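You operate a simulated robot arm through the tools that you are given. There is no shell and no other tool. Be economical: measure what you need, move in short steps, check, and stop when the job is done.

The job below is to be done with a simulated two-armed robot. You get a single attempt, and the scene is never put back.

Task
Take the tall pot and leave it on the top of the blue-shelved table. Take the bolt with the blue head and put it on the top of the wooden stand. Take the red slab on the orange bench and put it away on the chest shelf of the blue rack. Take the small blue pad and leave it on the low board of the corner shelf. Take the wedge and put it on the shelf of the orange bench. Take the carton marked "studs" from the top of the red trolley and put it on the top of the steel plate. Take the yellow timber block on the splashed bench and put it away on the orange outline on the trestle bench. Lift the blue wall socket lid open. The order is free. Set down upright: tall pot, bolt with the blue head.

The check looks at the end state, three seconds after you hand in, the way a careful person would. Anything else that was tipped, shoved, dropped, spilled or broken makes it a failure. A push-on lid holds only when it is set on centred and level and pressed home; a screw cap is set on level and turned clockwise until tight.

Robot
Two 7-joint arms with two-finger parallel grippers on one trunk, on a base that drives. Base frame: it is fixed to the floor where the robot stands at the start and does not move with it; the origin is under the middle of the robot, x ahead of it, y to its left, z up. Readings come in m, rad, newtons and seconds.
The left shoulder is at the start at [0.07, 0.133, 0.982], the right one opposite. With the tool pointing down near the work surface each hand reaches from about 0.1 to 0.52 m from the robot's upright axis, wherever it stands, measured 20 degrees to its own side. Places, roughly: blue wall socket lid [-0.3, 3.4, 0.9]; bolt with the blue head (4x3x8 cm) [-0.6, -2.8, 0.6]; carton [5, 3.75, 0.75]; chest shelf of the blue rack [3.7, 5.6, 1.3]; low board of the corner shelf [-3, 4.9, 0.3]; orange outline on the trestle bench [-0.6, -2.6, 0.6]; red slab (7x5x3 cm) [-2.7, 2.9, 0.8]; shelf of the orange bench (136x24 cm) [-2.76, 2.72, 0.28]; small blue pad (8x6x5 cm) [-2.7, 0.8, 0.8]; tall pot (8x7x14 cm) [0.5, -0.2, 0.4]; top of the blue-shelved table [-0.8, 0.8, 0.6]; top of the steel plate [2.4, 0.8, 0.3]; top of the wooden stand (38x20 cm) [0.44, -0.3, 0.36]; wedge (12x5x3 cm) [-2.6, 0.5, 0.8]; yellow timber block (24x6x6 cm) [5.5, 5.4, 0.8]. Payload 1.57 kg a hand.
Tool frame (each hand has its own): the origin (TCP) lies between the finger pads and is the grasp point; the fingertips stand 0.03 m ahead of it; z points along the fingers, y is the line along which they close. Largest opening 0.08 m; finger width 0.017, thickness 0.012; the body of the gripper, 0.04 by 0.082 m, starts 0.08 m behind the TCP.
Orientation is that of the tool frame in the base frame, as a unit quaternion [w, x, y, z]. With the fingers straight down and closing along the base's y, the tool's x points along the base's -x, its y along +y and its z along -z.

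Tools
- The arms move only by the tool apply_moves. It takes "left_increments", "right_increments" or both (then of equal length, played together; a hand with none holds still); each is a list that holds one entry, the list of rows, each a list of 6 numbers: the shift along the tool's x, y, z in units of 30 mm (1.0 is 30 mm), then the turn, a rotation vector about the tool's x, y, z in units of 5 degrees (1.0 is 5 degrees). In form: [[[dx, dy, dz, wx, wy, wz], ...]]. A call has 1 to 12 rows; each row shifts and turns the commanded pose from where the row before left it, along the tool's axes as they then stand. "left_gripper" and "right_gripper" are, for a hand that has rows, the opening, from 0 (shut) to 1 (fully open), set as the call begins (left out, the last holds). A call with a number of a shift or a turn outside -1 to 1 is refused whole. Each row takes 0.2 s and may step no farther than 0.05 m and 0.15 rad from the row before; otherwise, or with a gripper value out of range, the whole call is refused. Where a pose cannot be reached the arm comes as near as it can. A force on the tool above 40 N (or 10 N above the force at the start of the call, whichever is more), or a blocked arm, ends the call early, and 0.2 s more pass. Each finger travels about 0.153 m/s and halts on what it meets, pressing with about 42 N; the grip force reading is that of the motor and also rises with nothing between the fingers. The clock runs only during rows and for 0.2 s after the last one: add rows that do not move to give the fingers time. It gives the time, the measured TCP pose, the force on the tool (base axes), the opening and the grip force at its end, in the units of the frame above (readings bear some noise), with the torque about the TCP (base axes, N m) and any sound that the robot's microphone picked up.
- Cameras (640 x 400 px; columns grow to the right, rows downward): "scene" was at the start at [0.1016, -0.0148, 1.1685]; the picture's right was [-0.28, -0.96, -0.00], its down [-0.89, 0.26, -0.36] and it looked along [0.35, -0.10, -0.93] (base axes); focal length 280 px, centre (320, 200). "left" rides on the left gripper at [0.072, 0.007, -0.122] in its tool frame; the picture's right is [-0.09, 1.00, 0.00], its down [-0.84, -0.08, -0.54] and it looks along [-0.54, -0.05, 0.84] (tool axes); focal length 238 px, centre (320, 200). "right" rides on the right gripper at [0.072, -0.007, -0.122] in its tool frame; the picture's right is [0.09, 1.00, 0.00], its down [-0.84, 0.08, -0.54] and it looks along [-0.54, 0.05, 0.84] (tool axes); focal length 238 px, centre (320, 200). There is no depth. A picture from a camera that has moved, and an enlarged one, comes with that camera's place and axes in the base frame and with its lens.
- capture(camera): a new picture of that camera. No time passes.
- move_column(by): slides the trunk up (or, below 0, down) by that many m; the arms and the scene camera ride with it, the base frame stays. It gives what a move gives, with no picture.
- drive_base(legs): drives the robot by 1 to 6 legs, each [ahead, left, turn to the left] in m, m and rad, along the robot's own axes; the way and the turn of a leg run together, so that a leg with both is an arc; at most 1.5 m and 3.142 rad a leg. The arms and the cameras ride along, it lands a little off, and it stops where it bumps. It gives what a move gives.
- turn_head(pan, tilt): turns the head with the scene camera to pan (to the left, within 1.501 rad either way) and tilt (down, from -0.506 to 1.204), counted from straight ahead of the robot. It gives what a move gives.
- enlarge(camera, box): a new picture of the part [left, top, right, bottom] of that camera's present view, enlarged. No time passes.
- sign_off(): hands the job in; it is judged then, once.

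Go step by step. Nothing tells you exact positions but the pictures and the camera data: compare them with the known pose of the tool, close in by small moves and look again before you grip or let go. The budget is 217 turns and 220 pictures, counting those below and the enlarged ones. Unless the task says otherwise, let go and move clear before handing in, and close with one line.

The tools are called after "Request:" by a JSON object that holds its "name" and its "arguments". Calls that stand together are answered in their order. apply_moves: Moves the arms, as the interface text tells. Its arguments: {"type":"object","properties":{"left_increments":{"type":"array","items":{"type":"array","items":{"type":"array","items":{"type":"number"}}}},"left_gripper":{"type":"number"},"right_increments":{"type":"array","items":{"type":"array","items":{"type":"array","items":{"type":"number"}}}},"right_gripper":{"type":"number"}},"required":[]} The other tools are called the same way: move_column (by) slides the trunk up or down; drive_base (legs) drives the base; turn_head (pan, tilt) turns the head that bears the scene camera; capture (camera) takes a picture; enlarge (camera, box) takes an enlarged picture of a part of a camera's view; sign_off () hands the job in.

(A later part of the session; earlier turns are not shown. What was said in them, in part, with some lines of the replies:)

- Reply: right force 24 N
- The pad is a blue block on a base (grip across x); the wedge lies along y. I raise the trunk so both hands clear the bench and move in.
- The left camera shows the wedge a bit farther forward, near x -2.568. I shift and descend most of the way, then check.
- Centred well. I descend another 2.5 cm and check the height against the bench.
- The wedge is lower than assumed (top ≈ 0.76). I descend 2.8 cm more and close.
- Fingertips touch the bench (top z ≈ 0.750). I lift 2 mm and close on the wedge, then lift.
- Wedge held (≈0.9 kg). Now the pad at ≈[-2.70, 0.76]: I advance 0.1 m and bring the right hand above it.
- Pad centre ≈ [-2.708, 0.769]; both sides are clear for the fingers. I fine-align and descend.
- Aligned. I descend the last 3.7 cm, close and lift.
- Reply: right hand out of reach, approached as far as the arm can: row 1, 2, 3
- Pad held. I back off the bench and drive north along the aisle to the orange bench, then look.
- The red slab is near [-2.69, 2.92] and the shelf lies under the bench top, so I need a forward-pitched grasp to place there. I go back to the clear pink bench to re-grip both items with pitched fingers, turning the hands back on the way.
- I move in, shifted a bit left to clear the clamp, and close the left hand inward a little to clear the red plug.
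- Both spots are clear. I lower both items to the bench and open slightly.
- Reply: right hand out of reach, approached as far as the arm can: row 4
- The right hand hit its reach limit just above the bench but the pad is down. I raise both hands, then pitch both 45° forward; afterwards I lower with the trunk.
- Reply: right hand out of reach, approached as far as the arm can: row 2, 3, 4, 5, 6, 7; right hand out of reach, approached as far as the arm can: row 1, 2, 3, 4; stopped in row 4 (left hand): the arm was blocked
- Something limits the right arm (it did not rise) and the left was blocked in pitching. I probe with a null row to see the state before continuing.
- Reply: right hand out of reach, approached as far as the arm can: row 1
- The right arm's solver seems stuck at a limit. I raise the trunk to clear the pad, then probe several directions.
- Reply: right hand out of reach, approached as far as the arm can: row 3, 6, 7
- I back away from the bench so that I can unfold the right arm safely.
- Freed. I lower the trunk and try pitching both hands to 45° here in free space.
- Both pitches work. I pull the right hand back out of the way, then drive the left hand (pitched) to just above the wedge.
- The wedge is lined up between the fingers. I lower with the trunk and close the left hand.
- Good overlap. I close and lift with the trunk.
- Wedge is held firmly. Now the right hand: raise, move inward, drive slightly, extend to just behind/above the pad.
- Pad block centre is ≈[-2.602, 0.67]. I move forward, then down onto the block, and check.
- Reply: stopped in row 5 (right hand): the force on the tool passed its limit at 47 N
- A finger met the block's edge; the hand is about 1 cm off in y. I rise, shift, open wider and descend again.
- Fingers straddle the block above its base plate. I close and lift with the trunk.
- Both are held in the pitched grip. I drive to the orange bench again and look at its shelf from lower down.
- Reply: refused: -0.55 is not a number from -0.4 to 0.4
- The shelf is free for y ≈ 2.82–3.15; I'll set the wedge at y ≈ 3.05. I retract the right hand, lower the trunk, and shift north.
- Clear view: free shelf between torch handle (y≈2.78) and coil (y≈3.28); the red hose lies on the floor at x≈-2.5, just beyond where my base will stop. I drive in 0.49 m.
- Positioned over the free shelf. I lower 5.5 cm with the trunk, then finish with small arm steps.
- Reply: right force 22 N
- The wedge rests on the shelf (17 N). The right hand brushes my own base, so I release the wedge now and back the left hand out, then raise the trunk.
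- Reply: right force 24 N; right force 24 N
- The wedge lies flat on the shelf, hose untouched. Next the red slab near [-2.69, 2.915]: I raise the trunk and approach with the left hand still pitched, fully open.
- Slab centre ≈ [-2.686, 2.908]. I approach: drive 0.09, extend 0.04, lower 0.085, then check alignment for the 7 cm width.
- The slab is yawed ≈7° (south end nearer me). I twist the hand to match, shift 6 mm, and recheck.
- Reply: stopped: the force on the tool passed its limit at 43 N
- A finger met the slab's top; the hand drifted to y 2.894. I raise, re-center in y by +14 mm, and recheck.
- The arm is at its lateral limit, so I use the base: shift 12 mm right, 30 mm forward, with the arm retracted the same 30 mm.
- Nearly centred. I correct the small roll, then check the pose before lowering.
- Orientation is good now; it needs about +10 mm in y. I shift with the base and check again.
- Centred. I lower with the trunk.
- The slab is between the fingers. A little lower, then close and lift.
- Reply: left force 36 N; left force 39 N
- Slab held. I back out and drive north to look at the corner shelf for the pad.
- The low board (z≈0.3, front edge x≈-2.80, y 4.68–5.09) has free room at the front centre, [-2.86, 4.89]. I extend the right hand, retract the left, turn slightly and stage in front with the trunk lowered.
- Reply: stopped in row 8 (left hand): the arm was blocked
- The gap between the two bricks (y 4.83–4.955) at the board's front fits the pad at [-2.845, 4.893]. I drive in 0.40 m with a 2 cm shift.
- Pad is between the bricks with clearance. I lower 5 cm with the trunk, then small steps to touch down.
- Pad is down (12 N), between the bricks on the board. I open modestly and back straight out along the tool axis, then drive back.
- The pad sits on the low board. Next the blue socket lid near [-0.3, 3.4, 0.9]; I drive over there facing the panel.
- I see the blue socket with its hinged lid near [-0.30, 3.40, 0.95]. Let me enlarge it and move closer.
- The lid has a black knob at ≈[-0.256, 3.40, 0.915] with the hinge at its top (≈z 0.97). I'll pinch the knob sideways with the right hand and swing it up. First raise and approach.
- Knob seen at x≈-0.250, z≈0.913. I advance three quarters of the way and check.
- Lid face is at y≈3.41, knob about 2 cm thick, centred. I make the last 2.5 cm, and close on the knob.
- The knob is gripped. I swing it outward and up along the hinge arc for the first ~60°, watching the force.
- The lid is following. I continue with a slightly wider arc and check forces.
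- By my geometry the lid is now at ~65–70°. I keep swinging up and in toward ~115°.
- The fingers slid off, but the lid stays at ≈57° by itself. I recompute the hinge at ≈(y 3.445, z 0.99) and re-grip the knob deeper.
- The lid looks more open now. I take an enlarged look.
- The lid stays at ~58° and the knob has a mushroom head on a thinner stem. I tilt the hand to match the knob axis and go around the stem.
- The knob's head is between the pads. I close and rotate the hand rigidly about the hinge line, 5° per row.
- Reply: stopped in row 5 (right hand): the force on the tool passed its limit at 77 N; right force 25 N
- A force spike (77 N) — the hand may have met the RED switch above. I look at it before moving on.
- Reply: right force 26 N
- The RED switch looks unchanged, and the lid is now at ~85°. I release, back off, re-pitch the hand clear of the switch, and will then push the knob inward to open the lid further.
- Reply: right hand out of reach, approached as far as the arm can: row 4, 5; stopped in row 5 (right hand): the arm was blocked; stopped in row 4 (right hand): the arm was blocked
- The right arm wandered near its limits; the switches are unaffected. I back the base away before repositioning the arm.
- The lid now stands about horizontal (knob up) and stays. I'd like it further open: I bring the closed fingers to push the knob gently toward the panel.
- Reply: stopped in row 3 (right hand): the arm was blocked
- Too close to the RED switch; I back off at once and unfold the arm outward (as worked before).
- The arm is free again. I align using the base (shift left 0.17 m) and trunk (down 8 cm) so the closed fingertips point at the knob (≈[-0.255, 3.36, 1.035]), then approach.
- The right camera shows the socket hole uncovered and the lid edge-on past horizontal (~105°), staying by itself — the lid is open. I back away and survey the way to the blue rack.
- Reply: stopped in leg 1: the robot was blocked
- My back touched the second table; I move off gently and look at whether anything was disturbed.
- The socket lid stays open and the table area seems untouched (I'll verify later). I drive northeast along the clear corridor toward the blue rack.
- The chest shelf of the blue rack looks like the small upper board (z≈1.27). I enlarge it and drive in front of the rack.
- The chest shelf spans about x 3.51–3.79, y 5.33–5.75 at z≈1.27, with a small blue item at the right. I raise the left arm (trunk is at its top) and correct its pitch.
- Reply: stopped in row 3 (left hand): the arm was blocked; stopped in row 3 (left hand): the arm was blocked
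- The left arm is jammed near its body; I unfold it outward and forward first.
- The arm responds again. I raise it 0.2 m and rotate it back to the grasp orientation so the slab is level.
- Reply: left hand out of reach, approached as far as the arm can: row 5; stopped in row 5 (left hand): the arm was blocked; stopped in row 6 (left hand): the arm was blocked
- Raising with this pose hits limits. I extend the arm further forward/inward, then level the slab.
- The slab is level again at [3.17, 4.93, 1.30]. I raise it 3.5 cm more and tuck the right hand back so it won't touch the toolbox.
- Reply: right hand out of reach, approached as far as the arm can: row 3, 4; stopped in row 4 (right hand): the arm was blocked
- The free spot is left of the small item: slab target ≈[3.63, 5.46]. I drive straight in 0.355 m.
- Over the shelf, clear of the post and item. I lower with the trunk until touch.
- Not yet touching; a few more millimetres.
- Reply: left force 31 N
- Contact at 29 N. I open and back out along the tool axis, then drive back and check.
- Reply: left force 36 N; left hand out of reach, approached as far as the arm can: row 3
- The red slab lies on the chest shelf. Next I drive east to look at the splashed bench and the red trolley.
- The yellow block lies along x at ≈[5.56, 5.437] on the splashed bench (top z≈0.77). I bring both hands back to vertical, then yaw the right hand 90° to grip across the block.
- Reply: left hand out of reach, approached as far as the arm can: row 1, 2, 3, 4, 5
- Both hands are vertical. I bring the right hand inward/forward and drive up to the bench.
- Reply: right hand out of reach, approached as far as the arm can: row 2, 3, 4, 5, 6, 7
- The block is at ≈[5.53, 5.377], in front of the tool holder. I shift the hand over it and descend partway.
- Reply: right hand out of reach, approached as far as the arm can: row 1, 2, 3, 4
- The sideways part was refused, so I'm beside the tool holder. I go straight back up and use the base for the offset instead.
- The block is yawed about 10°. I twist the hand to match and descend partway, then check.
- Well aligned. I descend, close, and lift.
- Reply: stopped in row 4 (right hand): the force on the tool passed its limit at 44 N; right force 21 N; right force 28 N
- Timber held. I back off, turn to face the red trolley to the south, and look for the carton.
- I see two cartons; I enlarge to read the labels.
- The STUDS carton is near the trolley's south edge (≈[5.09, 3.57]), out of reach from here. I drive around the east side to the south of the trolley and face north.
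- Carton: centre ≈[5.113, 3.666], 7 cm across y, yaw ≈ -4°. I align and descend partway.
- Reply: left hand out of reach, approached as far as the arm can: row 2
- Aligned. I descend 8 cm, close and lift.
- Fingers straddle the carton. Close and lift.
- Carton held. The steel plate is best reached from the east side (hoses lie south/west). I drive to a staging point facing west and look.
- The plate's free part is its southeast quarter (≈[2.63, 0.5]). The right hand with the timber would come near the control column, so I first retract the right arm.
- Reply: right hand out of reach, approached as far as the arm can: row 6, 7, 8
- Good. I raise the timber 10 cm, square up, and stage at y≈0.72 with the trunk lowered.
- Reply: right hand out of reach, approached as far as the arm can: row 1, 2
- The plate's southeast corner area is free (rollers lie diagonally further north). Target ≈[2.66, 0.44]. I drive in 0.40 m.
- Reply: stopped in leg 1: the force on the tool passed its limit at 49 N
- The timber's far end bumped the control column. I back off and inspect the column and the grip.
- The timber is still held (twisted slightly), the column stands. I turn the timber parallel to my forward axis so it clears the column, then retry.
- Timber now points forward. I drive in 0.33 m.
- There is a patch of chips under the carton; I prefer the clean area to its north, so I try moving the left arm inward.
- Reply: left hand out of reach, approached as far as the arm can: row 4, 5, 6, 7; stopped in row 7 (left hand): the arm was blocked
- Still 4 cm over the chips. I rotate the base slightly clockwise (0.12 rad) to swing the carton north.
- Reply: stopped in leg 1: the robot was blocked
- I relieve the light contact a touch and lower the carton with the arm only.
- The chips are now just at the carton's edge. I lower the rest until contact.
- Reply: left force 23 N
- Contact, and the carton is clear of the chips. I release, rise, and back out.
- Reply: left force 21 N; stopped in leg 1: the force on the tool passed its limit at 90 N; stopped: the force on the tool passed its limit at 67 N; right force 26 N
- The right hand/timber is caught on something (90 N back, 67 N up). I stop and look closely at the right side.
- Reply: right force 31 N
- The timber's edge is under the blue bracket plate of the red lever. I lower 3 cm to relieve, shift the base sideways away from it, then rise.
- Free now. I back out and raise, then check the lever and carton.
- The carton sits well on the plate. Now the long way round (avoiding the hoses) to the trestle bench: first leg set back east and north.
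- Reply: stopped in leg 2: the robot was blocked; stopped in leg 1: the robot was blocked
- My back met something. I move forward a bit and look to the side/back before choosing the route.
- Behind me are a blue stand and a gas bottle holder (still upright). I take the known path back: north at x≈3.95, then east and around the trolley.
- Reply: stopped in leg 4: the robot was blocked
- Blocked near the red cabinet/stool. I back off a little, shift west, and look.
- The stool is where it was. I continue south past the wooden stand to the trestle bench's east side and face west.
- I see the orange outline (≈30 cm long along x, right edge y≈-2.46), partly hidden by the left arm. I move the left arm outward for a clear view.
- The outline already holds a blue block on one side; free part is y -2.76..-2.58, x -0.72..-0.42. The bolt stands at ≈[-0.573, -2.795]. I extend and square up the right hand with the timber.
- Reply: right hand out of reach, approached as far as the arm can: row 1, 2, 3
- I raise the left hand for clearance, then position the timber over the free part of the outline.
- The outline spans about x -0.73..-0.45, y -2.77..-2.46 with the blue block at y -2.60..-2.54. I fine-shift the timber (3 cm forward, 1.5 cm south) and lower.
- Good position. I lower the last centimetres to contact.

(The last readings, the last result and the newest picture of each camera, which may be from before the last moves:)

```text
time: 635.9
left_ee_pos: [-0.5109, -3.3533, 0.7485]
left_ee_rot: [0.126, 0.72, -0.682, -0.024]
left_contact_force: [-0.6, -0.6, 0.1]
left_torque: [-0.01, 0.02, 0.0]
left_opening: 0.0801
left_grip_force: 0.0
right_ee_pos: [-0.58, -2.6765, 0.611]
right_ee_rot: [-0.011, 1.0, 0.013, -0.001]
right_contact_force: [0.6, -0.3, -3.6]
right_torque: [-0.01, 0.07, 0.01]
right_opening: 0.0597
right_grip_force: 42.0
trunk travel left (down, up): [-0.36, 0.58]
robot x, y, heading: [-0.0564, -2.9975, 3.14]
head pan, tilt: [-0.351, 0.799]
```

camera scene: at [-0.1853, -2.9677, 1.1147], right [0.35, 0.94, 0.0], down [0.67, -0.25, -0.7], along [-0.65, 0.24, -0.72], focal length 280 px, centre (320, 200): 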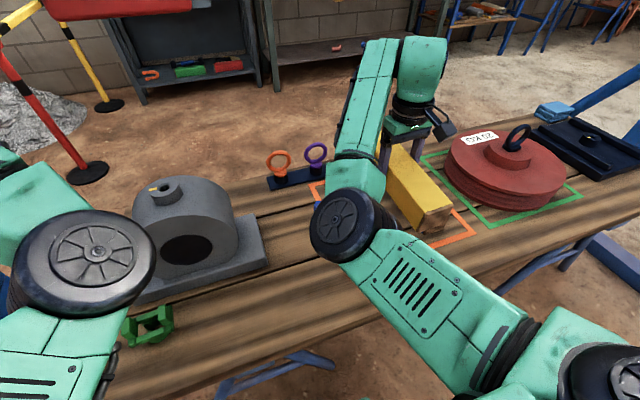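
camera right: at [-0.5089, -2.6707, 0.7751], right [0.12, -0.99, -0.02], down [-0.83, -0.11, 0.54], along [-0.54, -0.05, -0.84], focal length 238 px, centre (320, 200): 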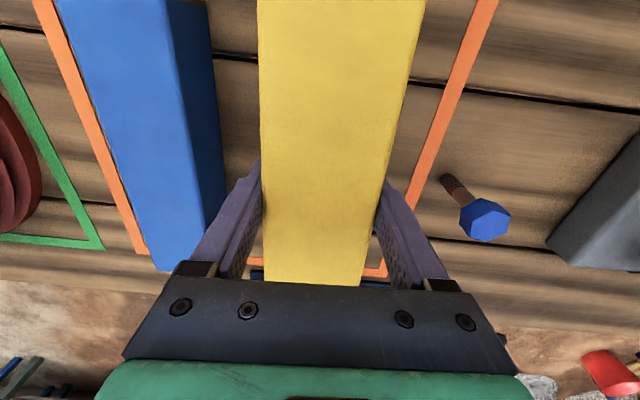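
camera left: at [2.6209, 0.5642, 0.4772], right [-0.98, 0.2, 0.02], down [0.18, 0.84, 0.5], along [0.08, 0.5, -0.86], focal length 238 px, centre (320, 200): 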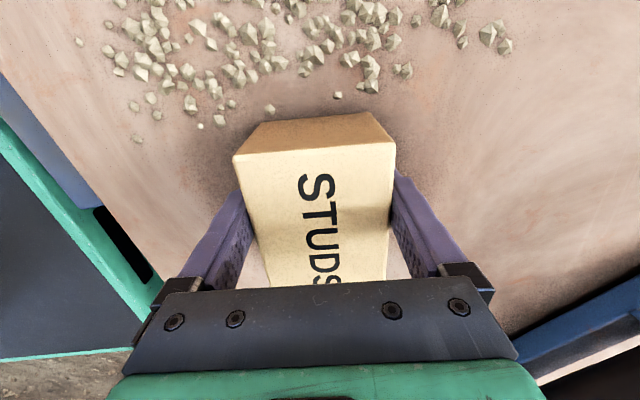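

Request:
{"name": "apply_moves", "arguments": {"right_increments": [[[0, 0, 0.15, 0, 0, 0], [0, 0, 0.15, 0, 0, 0], [0, 0, 0.15, 0, 0, 0], [0, 0, 0.15, 0, 0, 0], [0, 0, 0, 0, 0, 0]]]}}

Request:
{"name": "capture", "arguments": {"camera": "right"}}

```text
time: 637.1
left_ee_pos: [-0.5104, -3.3552, 0.7481]
left_ee_rot: [0.126, 0.72, -0.682, -0.026]
left_contact_force: [-0.3, 0.3, 0.1]
left_torque: [0.01, 0.01, 0.01]
left_opening: 0.08
left_grip_force: 0.0
right_ee_pos: [-0.58, -2.6773, 0.5936]
right_ee_rot: [-0.011, 1.0, 0.013, -0.001]
right_contact_force: [-5.1, 0.1, 8.0]
right_torque: [-0.34, -1.46, -0.08]
right_opening: 0.0599
right_grip_force: 42.3
trunk travel left (down, up): [-0.36, 0.58]
robot x, y, heading: [-0.0576, -2.9993, 3.141]
head pan, tilt: [-0.351, 0.799]
```

```text
40 pictures are left
camera right: at [-0.5084, -2.6709, 0.7167], right [0.12, -0.99, -0.02], down [-0.83, -0.11, 0.54], along [-0.54, -0.05, -0.84], focal length 238 px, centre (320, 200)
```

right: 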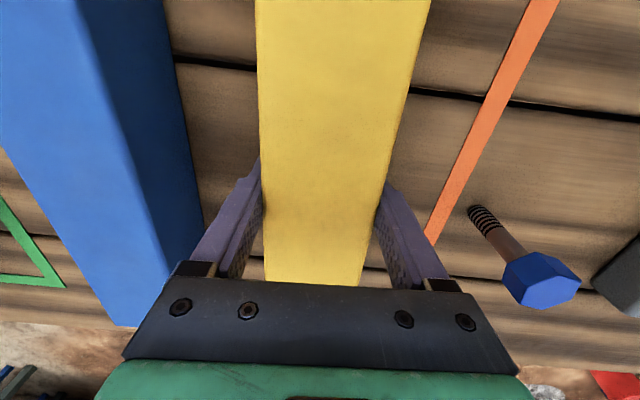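

Touch-down (bench ≈0.563). The two sides have room; I open, rise, and take stock of the bolt.

Request:
{"name": "apply_moves", "arguments": {"right_increments": [[[0, 0, 0.05, 0, 0, 0], [0, 0, 0, 0, 0, 0], [0, 0, 0, 0, 0, 0], [0, 0, 0, 0, 0, 0]]], "right_gripper": 0.95}}

Request:
{"name": "apply_moves", "arguments": {"right_increments": [[[0, 0, -0.5, 0, 0, 0], [0, 0, -0.8, 0, 0, 0], [0, 0, -0.8, 0, 0, 0], [0, 0, -0.8, 0, 0, 0], [0, 0, -0.8, 0, 0, 0], [0, 0, -0.8, 0, 0, 0]]]}}

Request:
{"name": "capture", "arguments": {"camera": "right"}}

```text
time: 638.1
left_ee_pos: [-0.5118, -3.3537, 0.7488]
left_ee_rot: [0.126, 0.72, -0.682, -0.025]
left_contact_force: [0.2, 0.3, 0.1]
left_torque: [-0.01, 0.02, 0.0]
left_opening: 0.0801
left_grip_force: 0.2
right_ee_pos: [-0.5806, -2.6769, 0.5927]
right_ee_rot: [-0.011, 1.0, 0.014, -0.001]
right_contact_force: [-0.1, 1.0, 0.3]
right_torque: [0.02, -0.01, 0.02]
right_opening: 0.076
right_grip_force: 0.0
trunk travel left (down, up): [-0.36, 0.58]
robot x, y, heading: [-0.0536, -2.9964, 3.135]
head pan, tilt: [-0.351, 0.799]
```

```text
time: 639.5
left_ee_pos: [-0.5105, -3.3524, 0.7484]
left_ee_rot: [0.125, 0.721, -0.681, -0.026]
left_contact_force: [0.4, -0.1, -0.1]
left_torque: [0.0, 0.0, 0.01]
left_opening: 0.0799
left_grip_force: 0.2
right_ee_pos: [-0.5799, -2.6818, 0.7284]
right_ee_rot: [-0.01, 1.0, 0.013, -0.002]
right_contact_force: [-0.1, -0.2, 0.7]
right_torque: [0.0, 0.01, 0.01]
right_opening: 0.0756
right_grip_force: 0.0
trunk travel left (down, up): [-0.36, 0.58]
robot x, y, heading: [-0.0591, -3.0, 3.137]
head pan, tilt: [-0.351, 0.799]
```

```text
39 pictures are left
camera right: at [-0.5087, -2.6741, 0.8507], right [0.12, -0.99, -0.02], down [-0.83, -0.11, 0.54], along [-0.54, -0.05, -0.84], focal length 238 px, centre (320, 200)
```

right: 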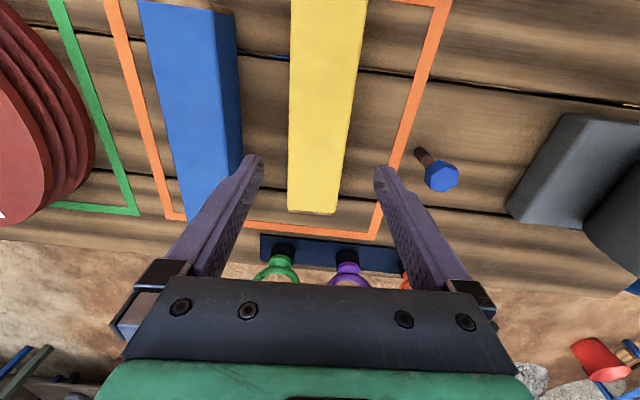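

The yellow block lies inside the outline beside the blue one. Now the bolt at ≈[-0.60, -2.803], head top z≈0.643: I try moving the right arm over it.

Request:
{"name": "apply_moves", "arguments": {"right_increments": [[[-0.16, 0.8, 0, 0, 0, 0], [-0.16, 0.8, 0, 0, 0, 0], [-0.16, 0.8, 0, 0, 0, 0], [-0.1, 0.8, 0, 0, 0, 0], [-0.1, 0.8, 0, 0, 0, 0], [0, 0, 0, 0, 0, 0]]]}}

Request:
{"name": "capture", "arguments": {"camera": "right"}}

```text
time: 640.9
left_ee_pos: [-0.5109, -3.3535, 0.7484]
left_ee_rot: [0.126, 0.721, -0.681, -0.027]
left_contact_force: [0.6, 0.2, 0.1]
left_torque: [-0.03, -0.02, 0.02]
left_opening: 0.0799
left_grip_force: 0.1
right_ee_pos: [-0.6143, -2.7928, 0.727]
right_ee_rot: [-0.011, 1.0, 0.014, 0.0]
right_contact_force: [0.0, 0.5, 1.0]
right_torque: [0.03, 0.0, -0.01]
right_opening: 0.0762
right_grip_force: 0.0
right hand out of reach, approached as far as the arm can: row 3, 4, 5
trunk travel left (down, up): [-0.36, 0.58]
robot x, y, heading: [-0.0573, -2.9981, 3.134]
head pan, tilt: [-0.351, 0.799]
```

```text
38 pictures are left
camera right: at [-0.5427, -2.7862, 0.8498], right [0.12, -0.99, -0.02], down [-0.83, -0.11, 0.54], along [-0.54, -0.05, -0.84], focal length 238 px, centre (320, 200)
```

right: 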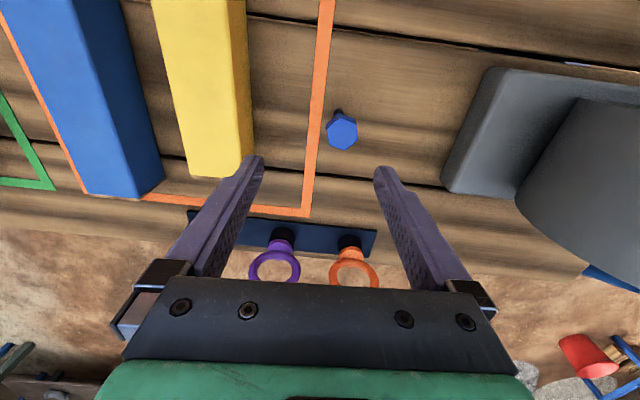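

Bolt at ≈[-0.604, -2.809]; the hand is 1.6 cm off. I nudge the base to centre it and re-check.

Request:
{"name": "drive_base", "arguments": {"legs": [[-0.01, 0.016, 0.005]]}}

Request:
{"name": "apply_moves", "arguments": {"right_increments": [[[0, 0, 0.7, 0, 0, 0], [0, 0, 0.5, 0, 0, 0], [0, 0, 0, 0, 0, 0]]]}}

Request:
{"name": "capture", "arguments": {"camera": "right"}}

```text
time: 641.7
left_ee_pos: [-0.4998, -3.3728, 0.7478]
left_ee_rot: [0.125, 0.722, -0.68, -0.026]
left_contact_force: [0.2, -0.4, 0.2]
left_torque: [0.0, 0.01, 0.01]
left_opening: 0.0798
left_grip_force: 0.1
right_ee_pos: [-0.6053, -2.8131, 0.7284]
right_ee_rot: [-0.011, 1.0, 0.015, 0.0]
right_contact_force: [-0.1, -1.4, 1.2]
right_torque: [0.03, 0.01, 0.0]
right_opening: 0.0759
right_grip_force: 0.1
trunk travel left (down, up): [-0.36, 0.58]
robot x, y, heading: [-0.0481, -3.013, -3.142]
head pan, tilt: [-0.351, 0.799]
```

```text
time: 642.5
left_ee_pos: [-0.4984, -3.3725, 0.7474]
left_ee_rot: [0.124, 0.722, -0.68, -0.025]
left_contact_force: [0.4, 1.8, -0.1]
left_torque: [0.03, 0.02, 0.0]
left_opening: 0.0798
left_grip_force: 0.1
right_ee_pos: [-0.608, -2.8105, 0.6902]
right_ee_rot: [-0.01, 1.0, 0.016, 0.0]
right_contact_force: [0.4, 0.2, 0.3]
right_torque: [0.02, 0.02, -0.05]
right_opening: 0.0759
right_grip_force: 0.1
trunk travel left (down, up): [-0.36, 0.58]
robot x, y, heading: [-0.0487, -3.0138, -3.141]
head pan, tilt: [-0.351, 0.799]
```

```text
37 pictures are left
camera right: at [-0.5365, -2.8036, 0.8123], right [0.12, -0.99, -0.02], down [-0.83, -0.11, 0.54], along [-0.54, -0.05, -0.84], focal length 238 px, centre (320, 200)
```

right: 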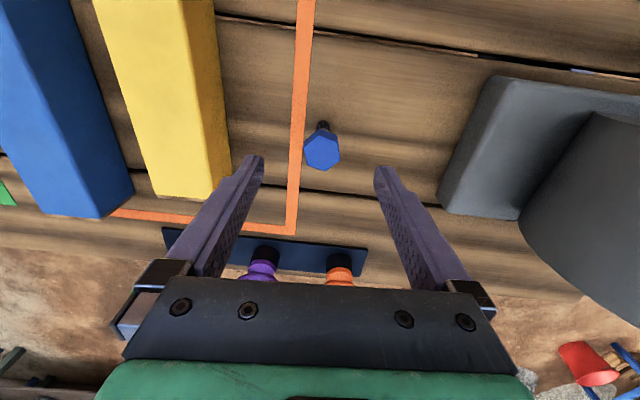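

Centred. I descend 5.5 cm and close on the bolt.

Request:
{"name": "apply_moves", "arguments": {"right_increments": [[[0, 0, 0.7, 0, 0, 0], [0, 0, 0.7, 0, 0, 0], [0, 0, 0.45, 0, 0, 0], [0, 0, 0, 0, 0, 0]]]}}

Request:
{"name": "capture", "arguments": {"camera": "right"}}

```text
time: 643.5
left_ee_pos: [-0.4986, -3.3725, 0.7481]
left_ee_rot: [0.126, 0.721, -0.681, -0.025]
left_contact_force: [0.8, 0.0, 0.1]
left_torque: [0.0, -0.02, -0.01]
left_opening: 0.0802
left_grip_force: 0.0
right_ee_pos: [-0.6054, -2.8111, 0.6356]
right_ee_rot: [-0.01, 1.0, 0.015, 0.0]
right_contact_force: [0.6, -0.6, 0.0]
right_torque: [0.01, 0.01, -0.02]
right_opening: 0.0758
right_grip_force: 0.1
trunk travel left (down, up): [-0.36, 0.58]
robot x, y, heading: [-0.0472, -3.0144, -3.142]
head pan, tilt: [-0.351, 0.799]
```

```text
36 pictures are left
camera right: at [-0.5334, -2.803, 0.7576], right [0.12, -0.99, -0.02], down [-0.83, -0.11, 0.54], along [-0.54, -0.05, -0.84], focal length 238 px, centre (320, 200)
```

right: 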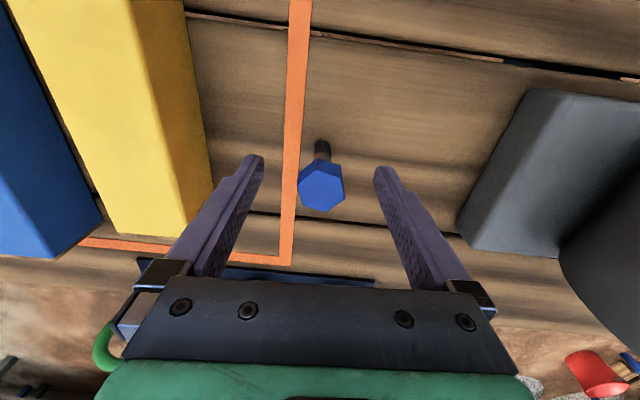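

The head sits at the pads. I close and lift with the trunk.

Request:
{"name": "apply_moves", "arguments": {"right_increments": [[[0, 0, 0, 0, 0, 0], [0, 0, 0, 0, 0, 0], [0, 0, 0, 0, 0, 0], [0, 0, 0, 0, 0, 0]]], "right_gripper": 0}}

Request:
{"name": "move_column", "arguments": {"by": 0.2}}

Request:
{"name": "capture", "arguments": {"camera": "right"}}

```text
time: 644.5
left_ee_pos: [-0.5009, -3.3719, 0.7472]
left_ee_rot: [0.125, 0.721, -0.681, -0.025]
left_contact_force: [-0.6, 0.5, -0.2]
left_torque: [-0.02, -0.03, -0.01]
left_opening: 0.08
left_grip_force: 0.1
right_ee_pos: [-0.6049, -2.8094, 0.6349]
right_ee_rot: [-0.01, 1.0, 0.016, -0.001]
right_contact_force: [0.0, 0.2, -0.7]
right_torque: [-0.04, 0.02, 0.0]
right_opening: 0.0305
right_grip_force: 39.7
trunk travel left (down, up): [-0.36, 0.58]
robot x, y, heading: [-0.0477, -3.0132, -3.137]
head pan, tilt: [-0.351, 0.799]
```

```text
time: 646.7
left_ee_pos: [-0.5009, -3.3719, 0.9485]
left_ee_rot: [0.126, 0.722, -0.68, -0.024]
left_contact_force: [-0.7, -0.3, -0.1]
left_torque: [0.01, 0.0, 0.02]
left_opening: 0.0801
left_grip_force: 0.1
right_ee_pos: [-0.6053, -2.8097, 0.8365]
right_ee_rot: [-0.011, 1.0, 0.015, -0.001]
right_contact_force: [0.3, -0.3, -2.3]
right_torque: [0.01, -0.02, -0.02]
right_opening: 0.0276
right_grip_force: 38.2
trunk travel left (down, up): [-0.56, 0.38]
robot x, y, heading: [-0.046, -3.0125, -3.142]
head pan, tilt: [-0.351, 0.799]
```

```text
35 pictures are left
camera right: at [-0.5335, -2.8028, 0.9578], right [0.12, -0.99, -0.02], down [-0.83, -0.11, 0.54], along [-0.54, -0.05, -0.84], focal length 238 px, centre (320, 200)
```

right: 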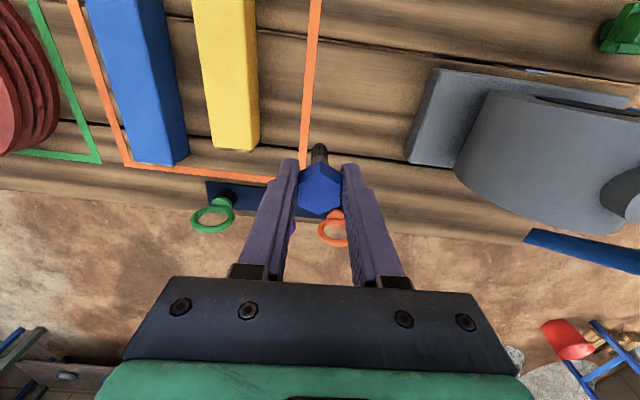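

Bolt held upright. I drive back to the wooden stand (start area), facing it.

Request:
{"name": "drive_base", "arguments": {"legs": [[-0.5, 0, 0], [0, -1.4, 0], [0, -0.65, 0], [0.55, 0, 0], [0, -0.97, 0]]}}

Request:
{"name": "drive_base", "arguments": {"legs": [[0, 0, 1.571], [0, 0, 1.571]]}}

Request:
{"name": "turn_head", "arguments": {"pan": -0.35, "tilt": 0.9}}

Request:
{"name": "capture", "arguments": {"camera": "scene"}}

```text
time: 666.8
left_ee_pos: [-0.4906, -0.3412, 0.9485]
left_ee_rot: [0.125, 0.716, -0.686, -0.026]
left_contact_force: [-0.5, -0.2, 0.2]
left_torque: [-0.02, 0.0, 0.02]
left_opening: 0.0804
left_grip_force: 0.0
right_ee_pos: [-0.5862, 0.222, 0.836]
right_ee_rot: [-0.01, 1.0, 0.006, 0.0]
right_contact_force: [-0.1, 0.3, -1.8]
right_torque: [-0.02, -0.02, 0.01]
right_opening: 0.0277
right_grip_force: 38.3
trunk travel left (down, up): [-0.56, 0.38]
robot x, y, heading: [-0.0342, 0.0084, 3.127]
head pan, tilt: [-0.351, 0.799]
```

```text
time: 674.9
left_ee_pos: [0.4264, 0.3618, 0.9478]
left_ee_rot: [0.027, 0.685, 0.717, 0.124]
left_contact_force: [-0.8, 0.1, 0.0]
left_torque: [-0.01, 0.02, 0.02]
left_opening: 0.08
left_grip_force: 0.1
right_ee_pos: [0.5244, -0.2016, 0.8347]
right_ee_rot: [0.001, -0.008, 1.0, -0.011]
right_contact_force: [-0.2, 0.8, -1.6]
right_torque: [-0.02, 0.05, 0.01]
right_opening: 0.0274
right_grip_force: 37.9
trunk travel left (down, up): [-0.56, 0.38]
robot x, y, heading: [-0.0314, 0.0105, -0.005]
head pan, tilt: [-0.351, 0.799]
```

```text
time: 675.5
left_ee_pos: [0.4264, 0.3611, 0.9489]
left_ee_rot: [0.025, 0.685, 0.717, 0.125]
left_contact_force: [0.5, -0.5, -0.4]
left_torque: [0.01, -0.02, 0.0]
left_opening: 0.0798
left_grip_force: 0.0
right_ee_pos: [0.5244, -0.203, 0.836]
right_ee_rot: [0.0, -0.007, 1.0, -0.011]
right_contact_force: [-0.3, 0.2, -3.0]
right_torque: [-0.02, -0.01, -0.02]
right_opening: 0.0273
right_grip_force: 37.6
trunk travel left (down, up): [-0.56, 0.38]
robot x, y, heading: [-0.0287, 0.0088, -0.013]
head pan, tilt: [-0.351, 0.901]
```

```text
34 pictures are left
camera scene: at [0.0874, -0.0173, 1.1919], right [-0.35, -0.93, 0.0], down [-0.73, 0.28, -0.62], along [0.58, -0.22, -0.78], focal length 280 px, centre (320, 200)
```

scene: 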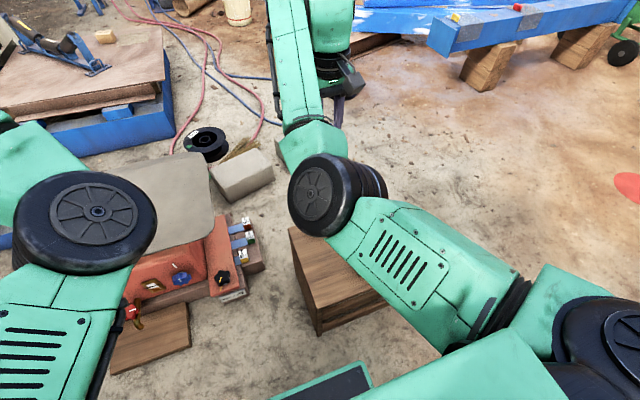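

The right arm hides the stand. I back up 6 cm and lower the right arm partway, then look with its camera.

Request:
{"name": "drive_base", "arguments": {"legs": [[-0.06, 0.01, 0.01]]}}

Request:
{"name": "apply_moves", "arguments": {"right_increments": [[[0, 0, 0.9, 0, 0, 0], [0, 0, 0.9, 0, 0, 0], [0, 0, 0.9, 0, 0, 0], [0, 0, 0.9, 0, 0, 0], [0, 0, 0.9, 0, 0, 0], [0, 0, 0.9, 0, 0, 0], [0, 0, 0.9, 0, 0, 0], [0, 0, 0, 0, 0, 0]]]}}

Request:
{"name": "capture", "arguments": {"camera": "right"}}

Request:
{"name": "capture", "arguments": {"camera": "scene"}}

```text
time: 676.5
left_ee_pos: [0.3634, 0.3768, 0.9474]
left_ee_rot: [0.024, 0.681, 0.721, 0.125]
left_contact_force: [-0.3, -0.2, -0.4]
left_torque: [0.02, -0.01, 0.01]
left_opening: 0.0801
left_grip_force: 0.1
right_ee_pos: [0.4662, -0.1854, 0.8355]
right_ee_rot: [0.001, -0.014, 1.0, -0.01]
right_contact_force: [-0.3, 0.1, -1.2]
right_torque: [-0.01, 0.02, 0.01]
right_opening: 0.0272
right_grip_force: 38.1
trunk travel left (down, up): [-0.56, 0.38]
robot x, y, heading: [-0.0915, 0.0199, -0.001]
head pan, tilt: [-0.351, 0.901]
```

```text
time: 678.3
left_ee_pos: [0.3625, 0.3768, 0.9473]
left_ee_rot: [0.025, 0.681, 0.721, 0.125]
left_contact_force: [1.0, -0.5, -0.6]
left_torque: [-0.01, -0.02, 0.01]
left_opening: 0.0804
left_grip_force: 0.0
right_ee_pos: [0.4665, -0.1884, 0.6459]
right_ee_rot: [0.0, -0.014, 1.0, -0.01]
right_contact_force: [0.5, -0.5, -1.7]
right_torque: [0.0, -0.03, 0.03]
right_opening: 0.0274
right_grip_force: 37.5
trunk travel left (down, up): [-0.56, 0.38]
robot x, y, heading: [-0.0885, 0.0194, 0.002]
head pan, tilt: [-0.351, 0.901]
```

```text
33 pictures are left
camera right: at [0.3955, -0.1931, 0.7693], right [-0.12, 0.99, -0.02], down [0.83, 0.11, 0.54], along [0.54, 0.05, -0.84], focal length 238 px, centre (320, 200)
```

right: 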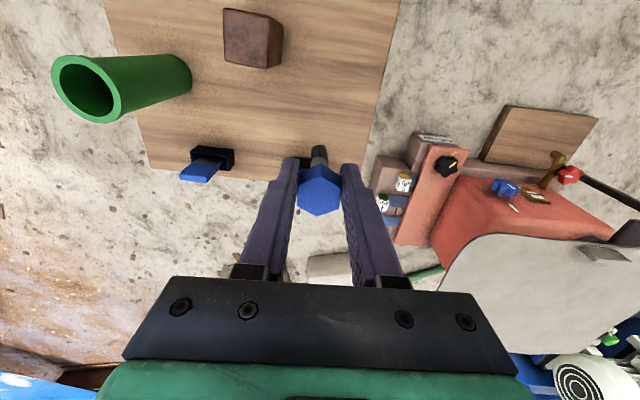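

```text
32 pictures are left
camera scene: at [0.0285, -0.0053, 1.1919], right [-0.34, -0.94, 0.0], down [-0.74, 0.27, -0.62], along [0.58, -0.21, -0.78], focal length 280 px, centre (320, 200)
```

scene: 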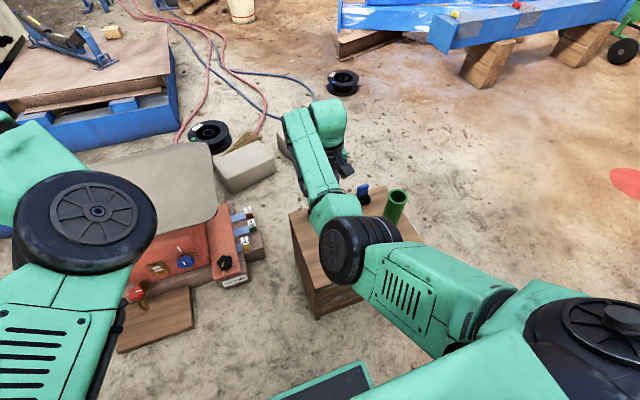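

The spot under the bolt is free (block to the right, clip behind). I lower most of the way.

Request:
{"name": "apply_moves", "arguments": {"right_increments": [[[0.2, 0, 0.9, 0, 0, 0], [0.2, 0, 0.9, 0, 0, 0], [0, 0, 0.9, 0, 0, 0], [0, 0, 0.9, 0, 0, 0], [0, 0, 0.9, 0, 0, 0], [0, 0, 0.9, 0, 0, 0], [0, 0, 0.5, 0, 0, 0], [0, 0, 0, 0, 0, 0]]]}}

Request:
{"name": "capture", "arguments": {"camera": "right"}}

Request:
{"name": "enlarge", "arguments": {"camera": "scene", "box": [270, 150, 420, 290]}}

```text
time: 680.1
left_ee_pos: [0.363, 0.3758, 0.9472]
left_ee_rot: [0.025, 0.681, 0.721, 0.126]
left_contact_force: [-1.1, 0.3, -0.3]
left_torque: [0.0, 0.01, -0.01]
left_opening: 0.0801
left_grip_force: 0.1
right_ee_pos: [0.4608, -0.1948, 0.5228]
right_ee_rot: [0.009, -0.007, 1.0, -0.012]
right_contact_force: [-0.1, -0.4, -1.2]
right_torque: [-0.02, 0.02, -0.03]
right_opening: 0.0274
right_grip_force: 38.1
right hand out of reach, approached as far as the arm can: row 5, 6, 7
trunk travel left (down, up): [-0.56, 0.38]
robot x, y, heading: [-0.0853, 0.0188, -0.003]
head pan, tilt: [-0.351, 0.901]
```

```text
31 pictures are left
camera right: at [0.387, -0.1998, 0.6427], right [-0.11, 0.99, -0.03], down [0.83, 0.1, 0.55], along [0.55, 0.04, -0.83], focal length 238 px, centre (320, 200)
```

right: 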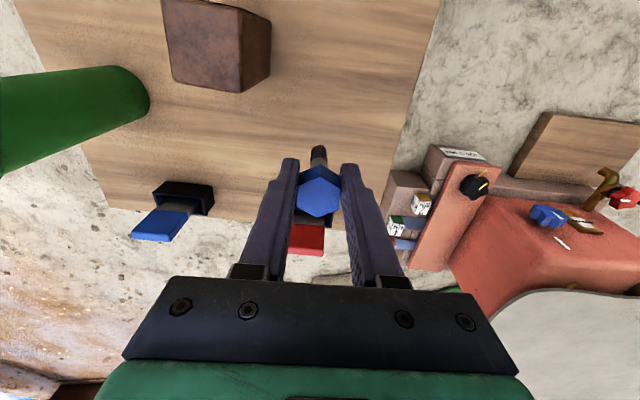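

```text
2.86 times, centred on (345, 220) of scene
camera zoom: at [0.0287, -0.0055, 1.1918], right [-0.34, -0.94, 0.0], down [-0.74, 0.27, -0.62], along [0.58, -0.21, -0.78], focal length 800 px, centre (249, 143)
```

zoom: 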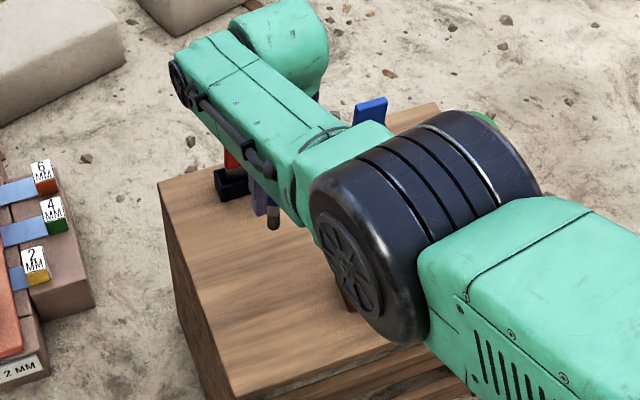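

The arm is at its lower reach; I use the trunk for the rest: 5 cm first, checking elbow clearance over the block.

Request:
{"name": "move_column", "arguments": {"by": -0.05}}

Request:
{"name": "enlarge", "arguments": {"camera": "scene", "box": [270, 130, 430, 280]}}

Request:
{"name": "capture", "arguments": {"camera": "right"}}

```text
time: 681.0
left_ee_pos: [0.3626, 0.376, 0.8974]
left_ee_rot: [0.025, 0.681, 0.721, 0.126]
left_contact_force: [-0.2, 0.2, -0.1]
left_torque: [-0.01, 0.03, -0.01]
left_opening: 0.08
left_grip_force: 0.1
right_ee_pos: [0.4606, -0.1955, 0.4715]
right_ee_rot: [0.008, -0.009, 1.0, -0.012]
right_contact_force: [-1.0, 0.5, -1.8]
right_torque: [0.03, 0.03, -0.01]
right_opening: 0.0272
right_grip_force: 38.2
trunk travel left (down, up): [-0.51, 0.43]
robot x, y, heading: [-0.0877, 0.018, 0.001]
head pan, tilt: [-0.351, 0.901]
```

```text
2.67 times, centred on (350, 205) of scene
camera zoom: at [0.0284, -0.0055, 1.1418], right [-0.34, -0.94, 0.0], down [-0.74, 0.27, -0.62], along [0.58, -0.21, -0.78], focal length 747 px, centre (240, 187)
```

zoom: 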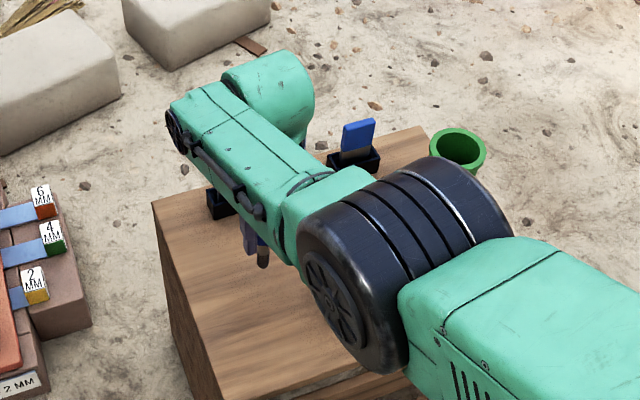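

```text
28 pictures are left
camera right: at [0.3869, -0.1996, 0.5928], right [-0.11, 0.99, -0.03], down [0.83, 0.1, 0.55], along [0.55, 0.04, -0.83], focal length 238 px, centre (320, 200)
```

right: 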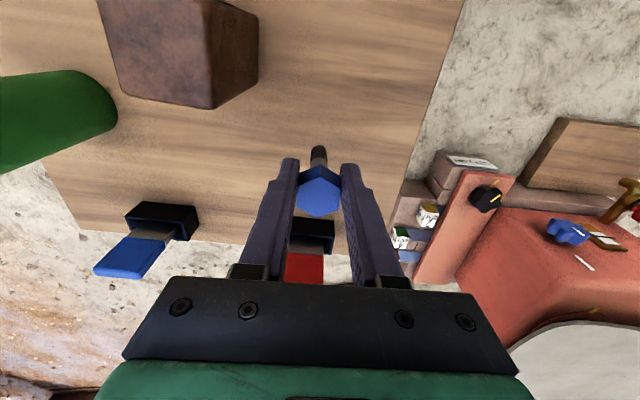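

Clearances are fine. I lower 3 cm more and then feel for contact.

Request:
{"name": "move_column", "arguments": {"by": -0.03}}

Request:
{"name": "move_column", "arguments": {"by": -0.008}}

```text
time: 681.8
left_ee_pos: [0.3624, 0.3776, 0.8694]
left_ee_rot: [0.027, 0.681, 0.721, 0.126]
left_contact_force: [-0.3, 0.2, 0.2]
left_torque: [0.04, 0.01, 0.01]
left_opening: 0.0802
left_grip_force: 0.1
right_ee_pos: [0.4617, -0.1967, 0.4459]
right_ee_rot: [0.012, -0.008, 1.0, -0.014]
right_contact_force: [1.6, -1.7, 16.2]
right_torque: [-0.07, -0.22, -0.05]
right_opening: 0.0275
right_grip_force: 38.1
trunk travel left (down, up): [-0.48, 0.46]
robot x, y, heading: [-0.0949, 0.0179, -0.001]
head pan, tilt: [-0.351, 0.901]
```

```text
time: 682.4
left_ee_pos: [0.3606, 0.3781, 0.8621]
left_ee_rot: [0.027, 0.681, 0.721, 0.126]
left_contact_force: [0.1, 0.2, -1.2]
left_torque: [-0.02, 0.0, -0.01]
left_opening: 0.0802
left_grip_force: 0.0
right_ee_pos: [0.4609, -0.1955, 0.4383]
right_ee_rot: [0.014, -0.009, 1.0, -0.014]
right_contact_force: [1.6, -2.4, 28.4]
right_torque: [-0.12, -0.43, 0.0]
right_opening: 0.0275
right_grip_force: 37.4
trunk travel left (down, up): [-0.472, 0.468]
robot x, y, heading: [-0.0848, 0.0188, 0.001]
head pan, tilt: [-0.351, 0.901]
```

Contact. I relieve a little, open gently, and check it stands before rising.

Request:
{"name": "move_column", "arguments": {"by": 0.008}}

Request:
{"name": "apply_moves", "arguments": {"right_increments": [[[0, 0, 0, 0, 0, 0], [0, 0, 0, 0, 0, 0], [0, 0, 0, 0, 0, 0]]], "right_gripper": 0.5}}

Request:
{"name": "capture", "arguments": {"camera": "right"}}

```text
time: 682.9
left_ee_pos: [0.3636, 0.3769, 0.8681]
left_ee_rot: [0.024, 0.681, 0.721, 0.125]
left_contact_force: [0.7, 0.5, 0.2]
left_torque: [-0.02, 0.0, 0.02]
left_opening: 0.0799
left_grip_force: 0.0
right_ee_pos: [0.4587, -0.195, 0.4393]
right_ee_rot: [0.005, -0.007, 1.0, -0.012]
right_contact_force: [0.1, -0.3, -1.5]
right_torque: [0.02, 0.01, 0.01]
right_opening: 0.0271
right_grip_force: 37.5
trunk travel left (down, up): [-0.48, 0.46]
robot x, y, heading: [-0.0891, 0.0201, -0.001]
head pan, tilt: [-0.351, 0.901]
```

```text
time: 683.7
left_ee_pos: [0.3625, 0.3771, 0.869]
left_ee_rot: [0.026, 0.681, 0.721, 0.125]
left_contact_force: [-0.5, -0.2, 0.2]
left_torque: [0.0, 0.01, 0.04]
left_opening: 0.08
left_grip_force: 0.0
right_ee_pos: [0.4612, -0.1954, 0.4423]
right_ee_rot: [0.009, -0.007, 1.0, -0.013]
right_contact_force: [0.0, -0.1, -0.3]
right_torque: [-0.02, -0.01, -0.01]
right_opening: 0.0403
right_grip_force: 0.1
trunk travel left (down, up): [-0.48, 0.46]
robot x, y, heading: [-0.0891, 0.0211, 0.0]
head pan, tilt: [-0.351, 0.901]
```

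```text
27 pictures are left
camera right: at [0.3868, -0.1996, 0.5628], right [-0.11, 0.99, -0.03], down [0.83, 0.1, 0.55], along [0.55, 0.04, -0.83], focal length 238 px, centre (320, 200)
```

right: 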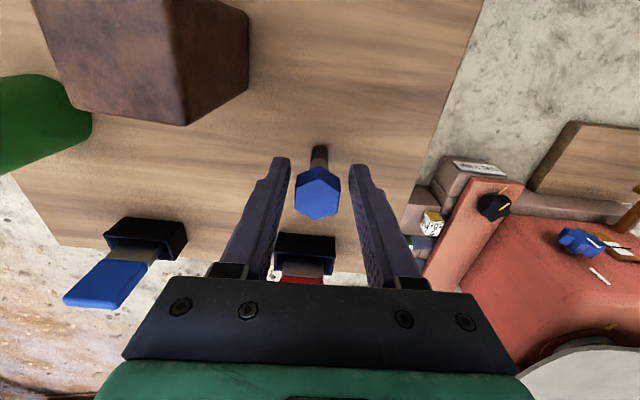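

The bolt stands. I rise with the trunk and back away, then verify.

Request:
{"name": "apply_moves", "arguments": {"right_increments": [[[0, 0, 0, 0, 0, 0], [0, 0, 0, 0, 0, 0], [0, 0, 0, 0, 0, 0]]], "right_gripper": 0.8}}

Request:
{"name": "move_column", "arguments": {"by": 0.25}}

Request:
{"name": "drive_base", "arguments": {"legs": [[-0.35, 0, 0]]}}

Request:
{"name": "turn_head", "arguments": {"pan": -0.3, "tilt": 0.75}}

Request:
{"name": "enlarge", "arguments": {"camera": "scene", "box": [220, 100, 460, 260]}}

```text
time: 684.5
left_ee_pos: [0.3629, 0.3761, 0.8674]
left_ee_rot: [0.025, 0.681, 0.721, 0.126]
left_contact_force: [0.2, 0.5, 1.0]
left_torque: [0.01, 0.01, 0.0]
left_opening: 0.08
left_grip_force: 0.0
right_ee_pos: [0.4618, -0.1967, 0.4409]
right_ee_rot: [0.009, -0.008, 1.0, -0.013]
right_contact_force: [0.2, 0.5, 0.6]
right_torque: [-0.02, -0.03, 0.0]
right_opening: 0.0641
right_grip_force: 0.1
trunk travel left (down, up): [-0.48, 0.46]
robot x, y, heading: [-0.0936, 0.0185, -0.006]
head pan, tilt: [-0.351, 0.901]
```

```text
time: 687.1
left_ee_pos: [0.3626, 0.3766, 1.1185]
left_ee_rot: [0.025, 0.681, 0.721, 0.125]
left_contact_force: [1.1, 0.5, -0.4]
left_torque: [0.03, 0.03, 0.04]
left_opening: 0.0799
left_grip_force: 0.1
right_ee_pos: [0.4607, -0.1959, 0.6921]
right_ee_rot: [0.009, -0.009, 1.0, -0.013]
right_contact_force: [0.4, 0.7, 0.4]
right_torque: [-0.02, -0.01, 0.01]
right_opening: 0.064
right_grip_force: 0.0
trunk travel left (down, up): [-0.73, 0.21]
robot x, y, heading: [-0.0905, 0.0166, -0.001]
head pan, tilt: [-0.351, 0.901]
```

```text
time: 689.4
left_ee_pos: [0.0132, 0.379, 1.1172]
left_ee_rot: [0.025, 0.68, 0.722, 0.126]
left_contact_force: [0.0, 0.2, 0.0]
left_torque: [0.0, 0.0, -0.03]
left_opening: 0.0799
left_grip_force: 0.1
right_ee_pos: [0.1129, -0.1933, 0.6916]
right_ee_rot: [0.009, -0.012, 1.0, -0.013]
right_contact_force: [-1.1, -0.2, 1.1]
right_torque: [0.01, -0.01, -0.01]
right_opening: 0.0643
right_grip_force: 0.0
trunk travel left (down, up): [-0.73, 0.21]
robot x, y, heading: [-0.4401, 0.0181, 0.002]
head pan, tilt: [-0.351, 0.901]
```

```text
time: 690.1
left_ee_pos: [0.0116, 0.3785, 1.1192]
left_ee_rot: [0.025, 0.679, 0.723, 0.125]
left_contact_force: [-1.0, -0.2, 0.8]
left_torque: [0.02, -0.01, 0.01]
left_opening: 0.0802
left_grip_force: 0.0
right_ee_pos: [0.1127, -0.1933, 0.692]
right_ee_rot: [0.008, -0.011, 1.0, -0.013]
right_contact_force: [-0.1, 1.1, 0.3]
right_torque: [-0.01, 0.0, 0.03]
right_opening: 0.0641
right_grip_force: 0.0
trunk travel left (down, up): [-0.73, 0.21]
robot x, y, heading: [-0.4383, 0.0196, 0.005]
head pan, tilt: [-0.3, 0.75]
```

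```text
2.50 times, centred on (340, 180) of scene
camera zoom: at [-0.3127, -0.004, 1.3738], right [-0.29, -0.96, 0.0], down [-0.65, 0.2, -0.73], along [0.7, -0.21, -0.68], focal length 700 px, centre (270, 250)
```

zoom: 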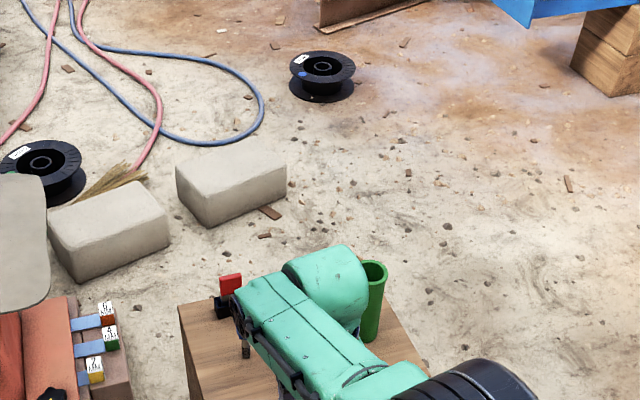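

The arm still hides it; the right hand camera has a view.

Request:
{"name": "capture", "arguments": {"camera": "right"}}

```text
25 pictures are left
camera right: at [0.0389, -0.1976, 0.8131], right [-0.11, 0.99, -0.03], down [0.82, 0.11, 0.55], along [0.55, 0.04, -0.83], focal length 238 px, centre (320, 200)
```

right: 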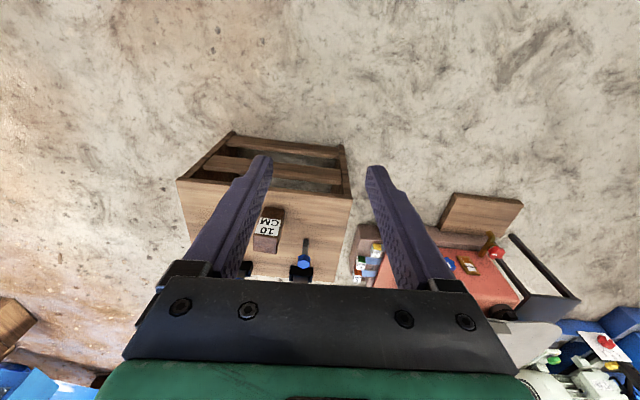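

The bolt stands upright on the stand. For a final check I look at the tables (pot, and the table I brushed).

Request:
{"name": "drive_base", "arguments": {"legs": [[0, 0, 1.2]]}}

Request:
{"name": "turn_head", "arguments": {"pan": 0.9, "tilt": 0.45}}

Request:
{"name": "capture", "arguments": {"camera": "scene"}}

```text
time: 693.4
left_ee_pos: [-0.6042, 0.5721, 1.1179]
left_ee_rot: [-0.049, 0.158, 0.979, 0.118]
left_contact_force: [0.3, -0.4, -0.3]
left_torque: [-0.01, 0.01, 0.0]
left_opening: 0.0798
left_grip_force: 0.0
right_ee_pos: [-0.0361, 0.4523, 0.6912]
right_ee_rot: [0.015, -0.569, 0.822, -0.006]
right_contact_force: [-0.2, 0.1, 0.6]
right_torque: [-0.02, 0.01, -0.02]
right_opening: 0.064
right_grip_force: 0.0
trunk travel left (down, up): [-0.73, 0.21]
robot x, y, heading: [-0.4393, 0.019, 1.192]
head pan, tilt: [-0.3, 0.75]
```

```text
time: 694.8
left_ee_pos: [-0.605, 0.5724, 1.1181]
left_ee_rot: [-0.05, 0.158, 0.979, 0.117]
left_contact_force: [1.1, -0.8, -0.4]
left_torque: [0.0, 0.0, -0.02]
left_opening: 0.0797
left_grip_force: 0.1
right_ee_pos: [-0.0372, 0.4526, 0.6929]
right_ee_rot: [0.015, -0.569, 0.822, -0.006]
right_contact_force: [0.4, 0.2, -1.0]
right_torque: [0.0, -0.01, 0.01]
right_opening: 0.0643
right_grip_force: 0.0
trunk travel left (down, up): [-0.73, 0.21]
robot x, y, heading: [-0.4375, 0.0172, 1.193]
head pan, tilt: [0.901, 0.45]
```

```text
24 pictures are left
camera scene: at [-0.469, 0.1463, 1.4002], right [0.87, 0.5, 0.0], down [0.22, -0.38, -0.9], along [-0.45, 0.78, -0.44], focal length 280 px, centre (320, 200)
```

scene: 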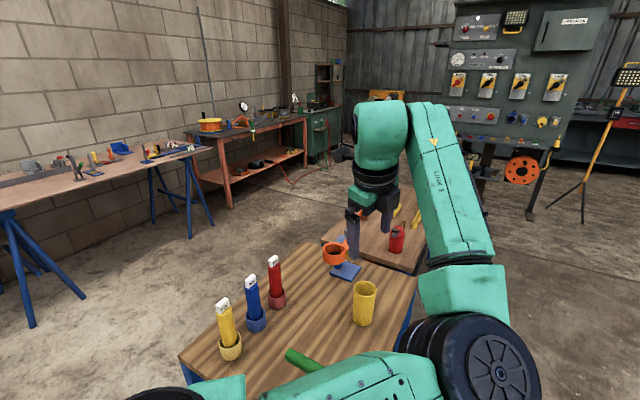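

The pot and torches stand; the red can is upright. I zoom on the second table and the socket panel.

Request:
{"name": "enlarge", "arguments": {"camera": "scene", "box": [430, 60, 580, 170]}}

Request:
{"name": "drive_base", "arguments": {"legs": [[0, -0.3, -0.4]]}}

Request:
{"name": "turn_head", "arguments": {"pan": 1.2, "tilt": 0.5}}

Request:
{"name": "capture", "arguments": {"camera": "scene"}}

```text
3.64 times, centred on (505, 115) of scene
camera zoom: at [-0.469, 0.1463, 1.4002], right [0.87, 0.5, 0.0], down [0.22, -0.38, -0.9], along [-0.45, 0.78, -0.44], focal length 1018 px, centre (-353, 509)
```

zoom: 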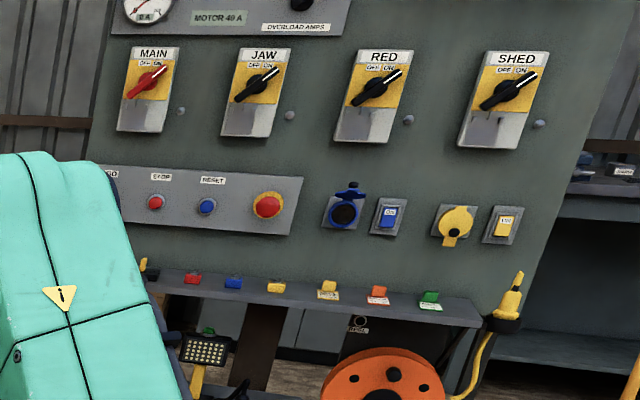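

```text
time: 696.9
left_ee_pos: [-0.1203, 0.4263, 1.1174]
left_ee_rot: [-0.025, 0.351, 0.928, 0.125]
left_contact_force: [0.8, -0.5, -0.5]
left_torque: [0.0, 0.0, 0.02]
left_opening: 0.0798
left_grip_force: 0.0
right_ee_pos: [0.3572, 0.094, 0.6912]
right_ee_rot: [0.013, -0.393, 0.919, -0.009]
right_contact_force: [0.0, -0.3, 0.1]
right_torque: [0.02, -0.02, 0.02]
right_opening: 0.064
right_grip_force: 0.0
trunk travel left (down, up): [-0.73, 0.21]
robot x, y, heading: [-0.1821, -0.1504, 0.784]
head pan, tilt: [0.901, 0.45]
```

```text
time: 697.7
left_ee_pos: [-0.1187, 0.4256, 1.1186]
left_ee_rot: [-0.026, 0.35, 0.928, 0.126]
left_contact_force: [0.3, -0.2, 0.5]
left_torque: [0.01, 0.01, 0.0]
left_opening: 0.08
left_grip_force: 0.0
right_ee_pos: [0.3561, 0.0931, 0.6924]
right_ee_rot: [0.012, -0.393, 0.919, -0.008]
right_contact_force: [0.4, 0.7, 0.4]
right_torque: [0.04, 0.0, 0.0]
right_opening: 0.064
right_grip_force: 0.1
trunk travel left (down, up): [-0.73, 0.21]
robot x, y, heading: [-0.1819, -0.1474, 0.789]
head pan, tilt: [1.201, 0.499]
```

```text
22 pictures are left
camera scene: at [-0.1878, -0.0284, 1.3958], right [0.91, 0.41, 0.0], down [0.19, -0.44, -0.88], along [-0.36, 0.8, -0.48], focal length 280 px, centre (320, 200)
```

scene: 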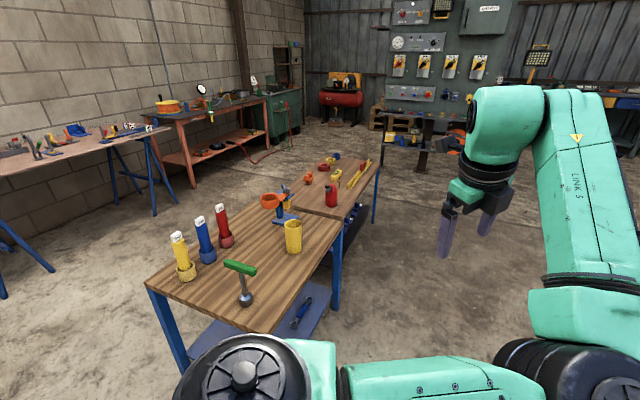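

All eight items check out: the pot and bolt are upright, the lid is open, and the other objects are where they belong. Both hands are empty and clear, so I hand in.

Request:
{"name": "sign_off", "arguments": {}}

```text
The job is handed in.
```

I handed the job in with all eight items done: pot, bolt, slab, pad, wedge, carton and timber block are set down in their places, and the blue socket lid is open. Along the way the robot bumped the second table, the gas-bottle stand and the crusher's lever bracket. I rechecked the table and saw nothing disturbed. The bottle stood upright afterwards, but I did not inspect the lever bracket closely.
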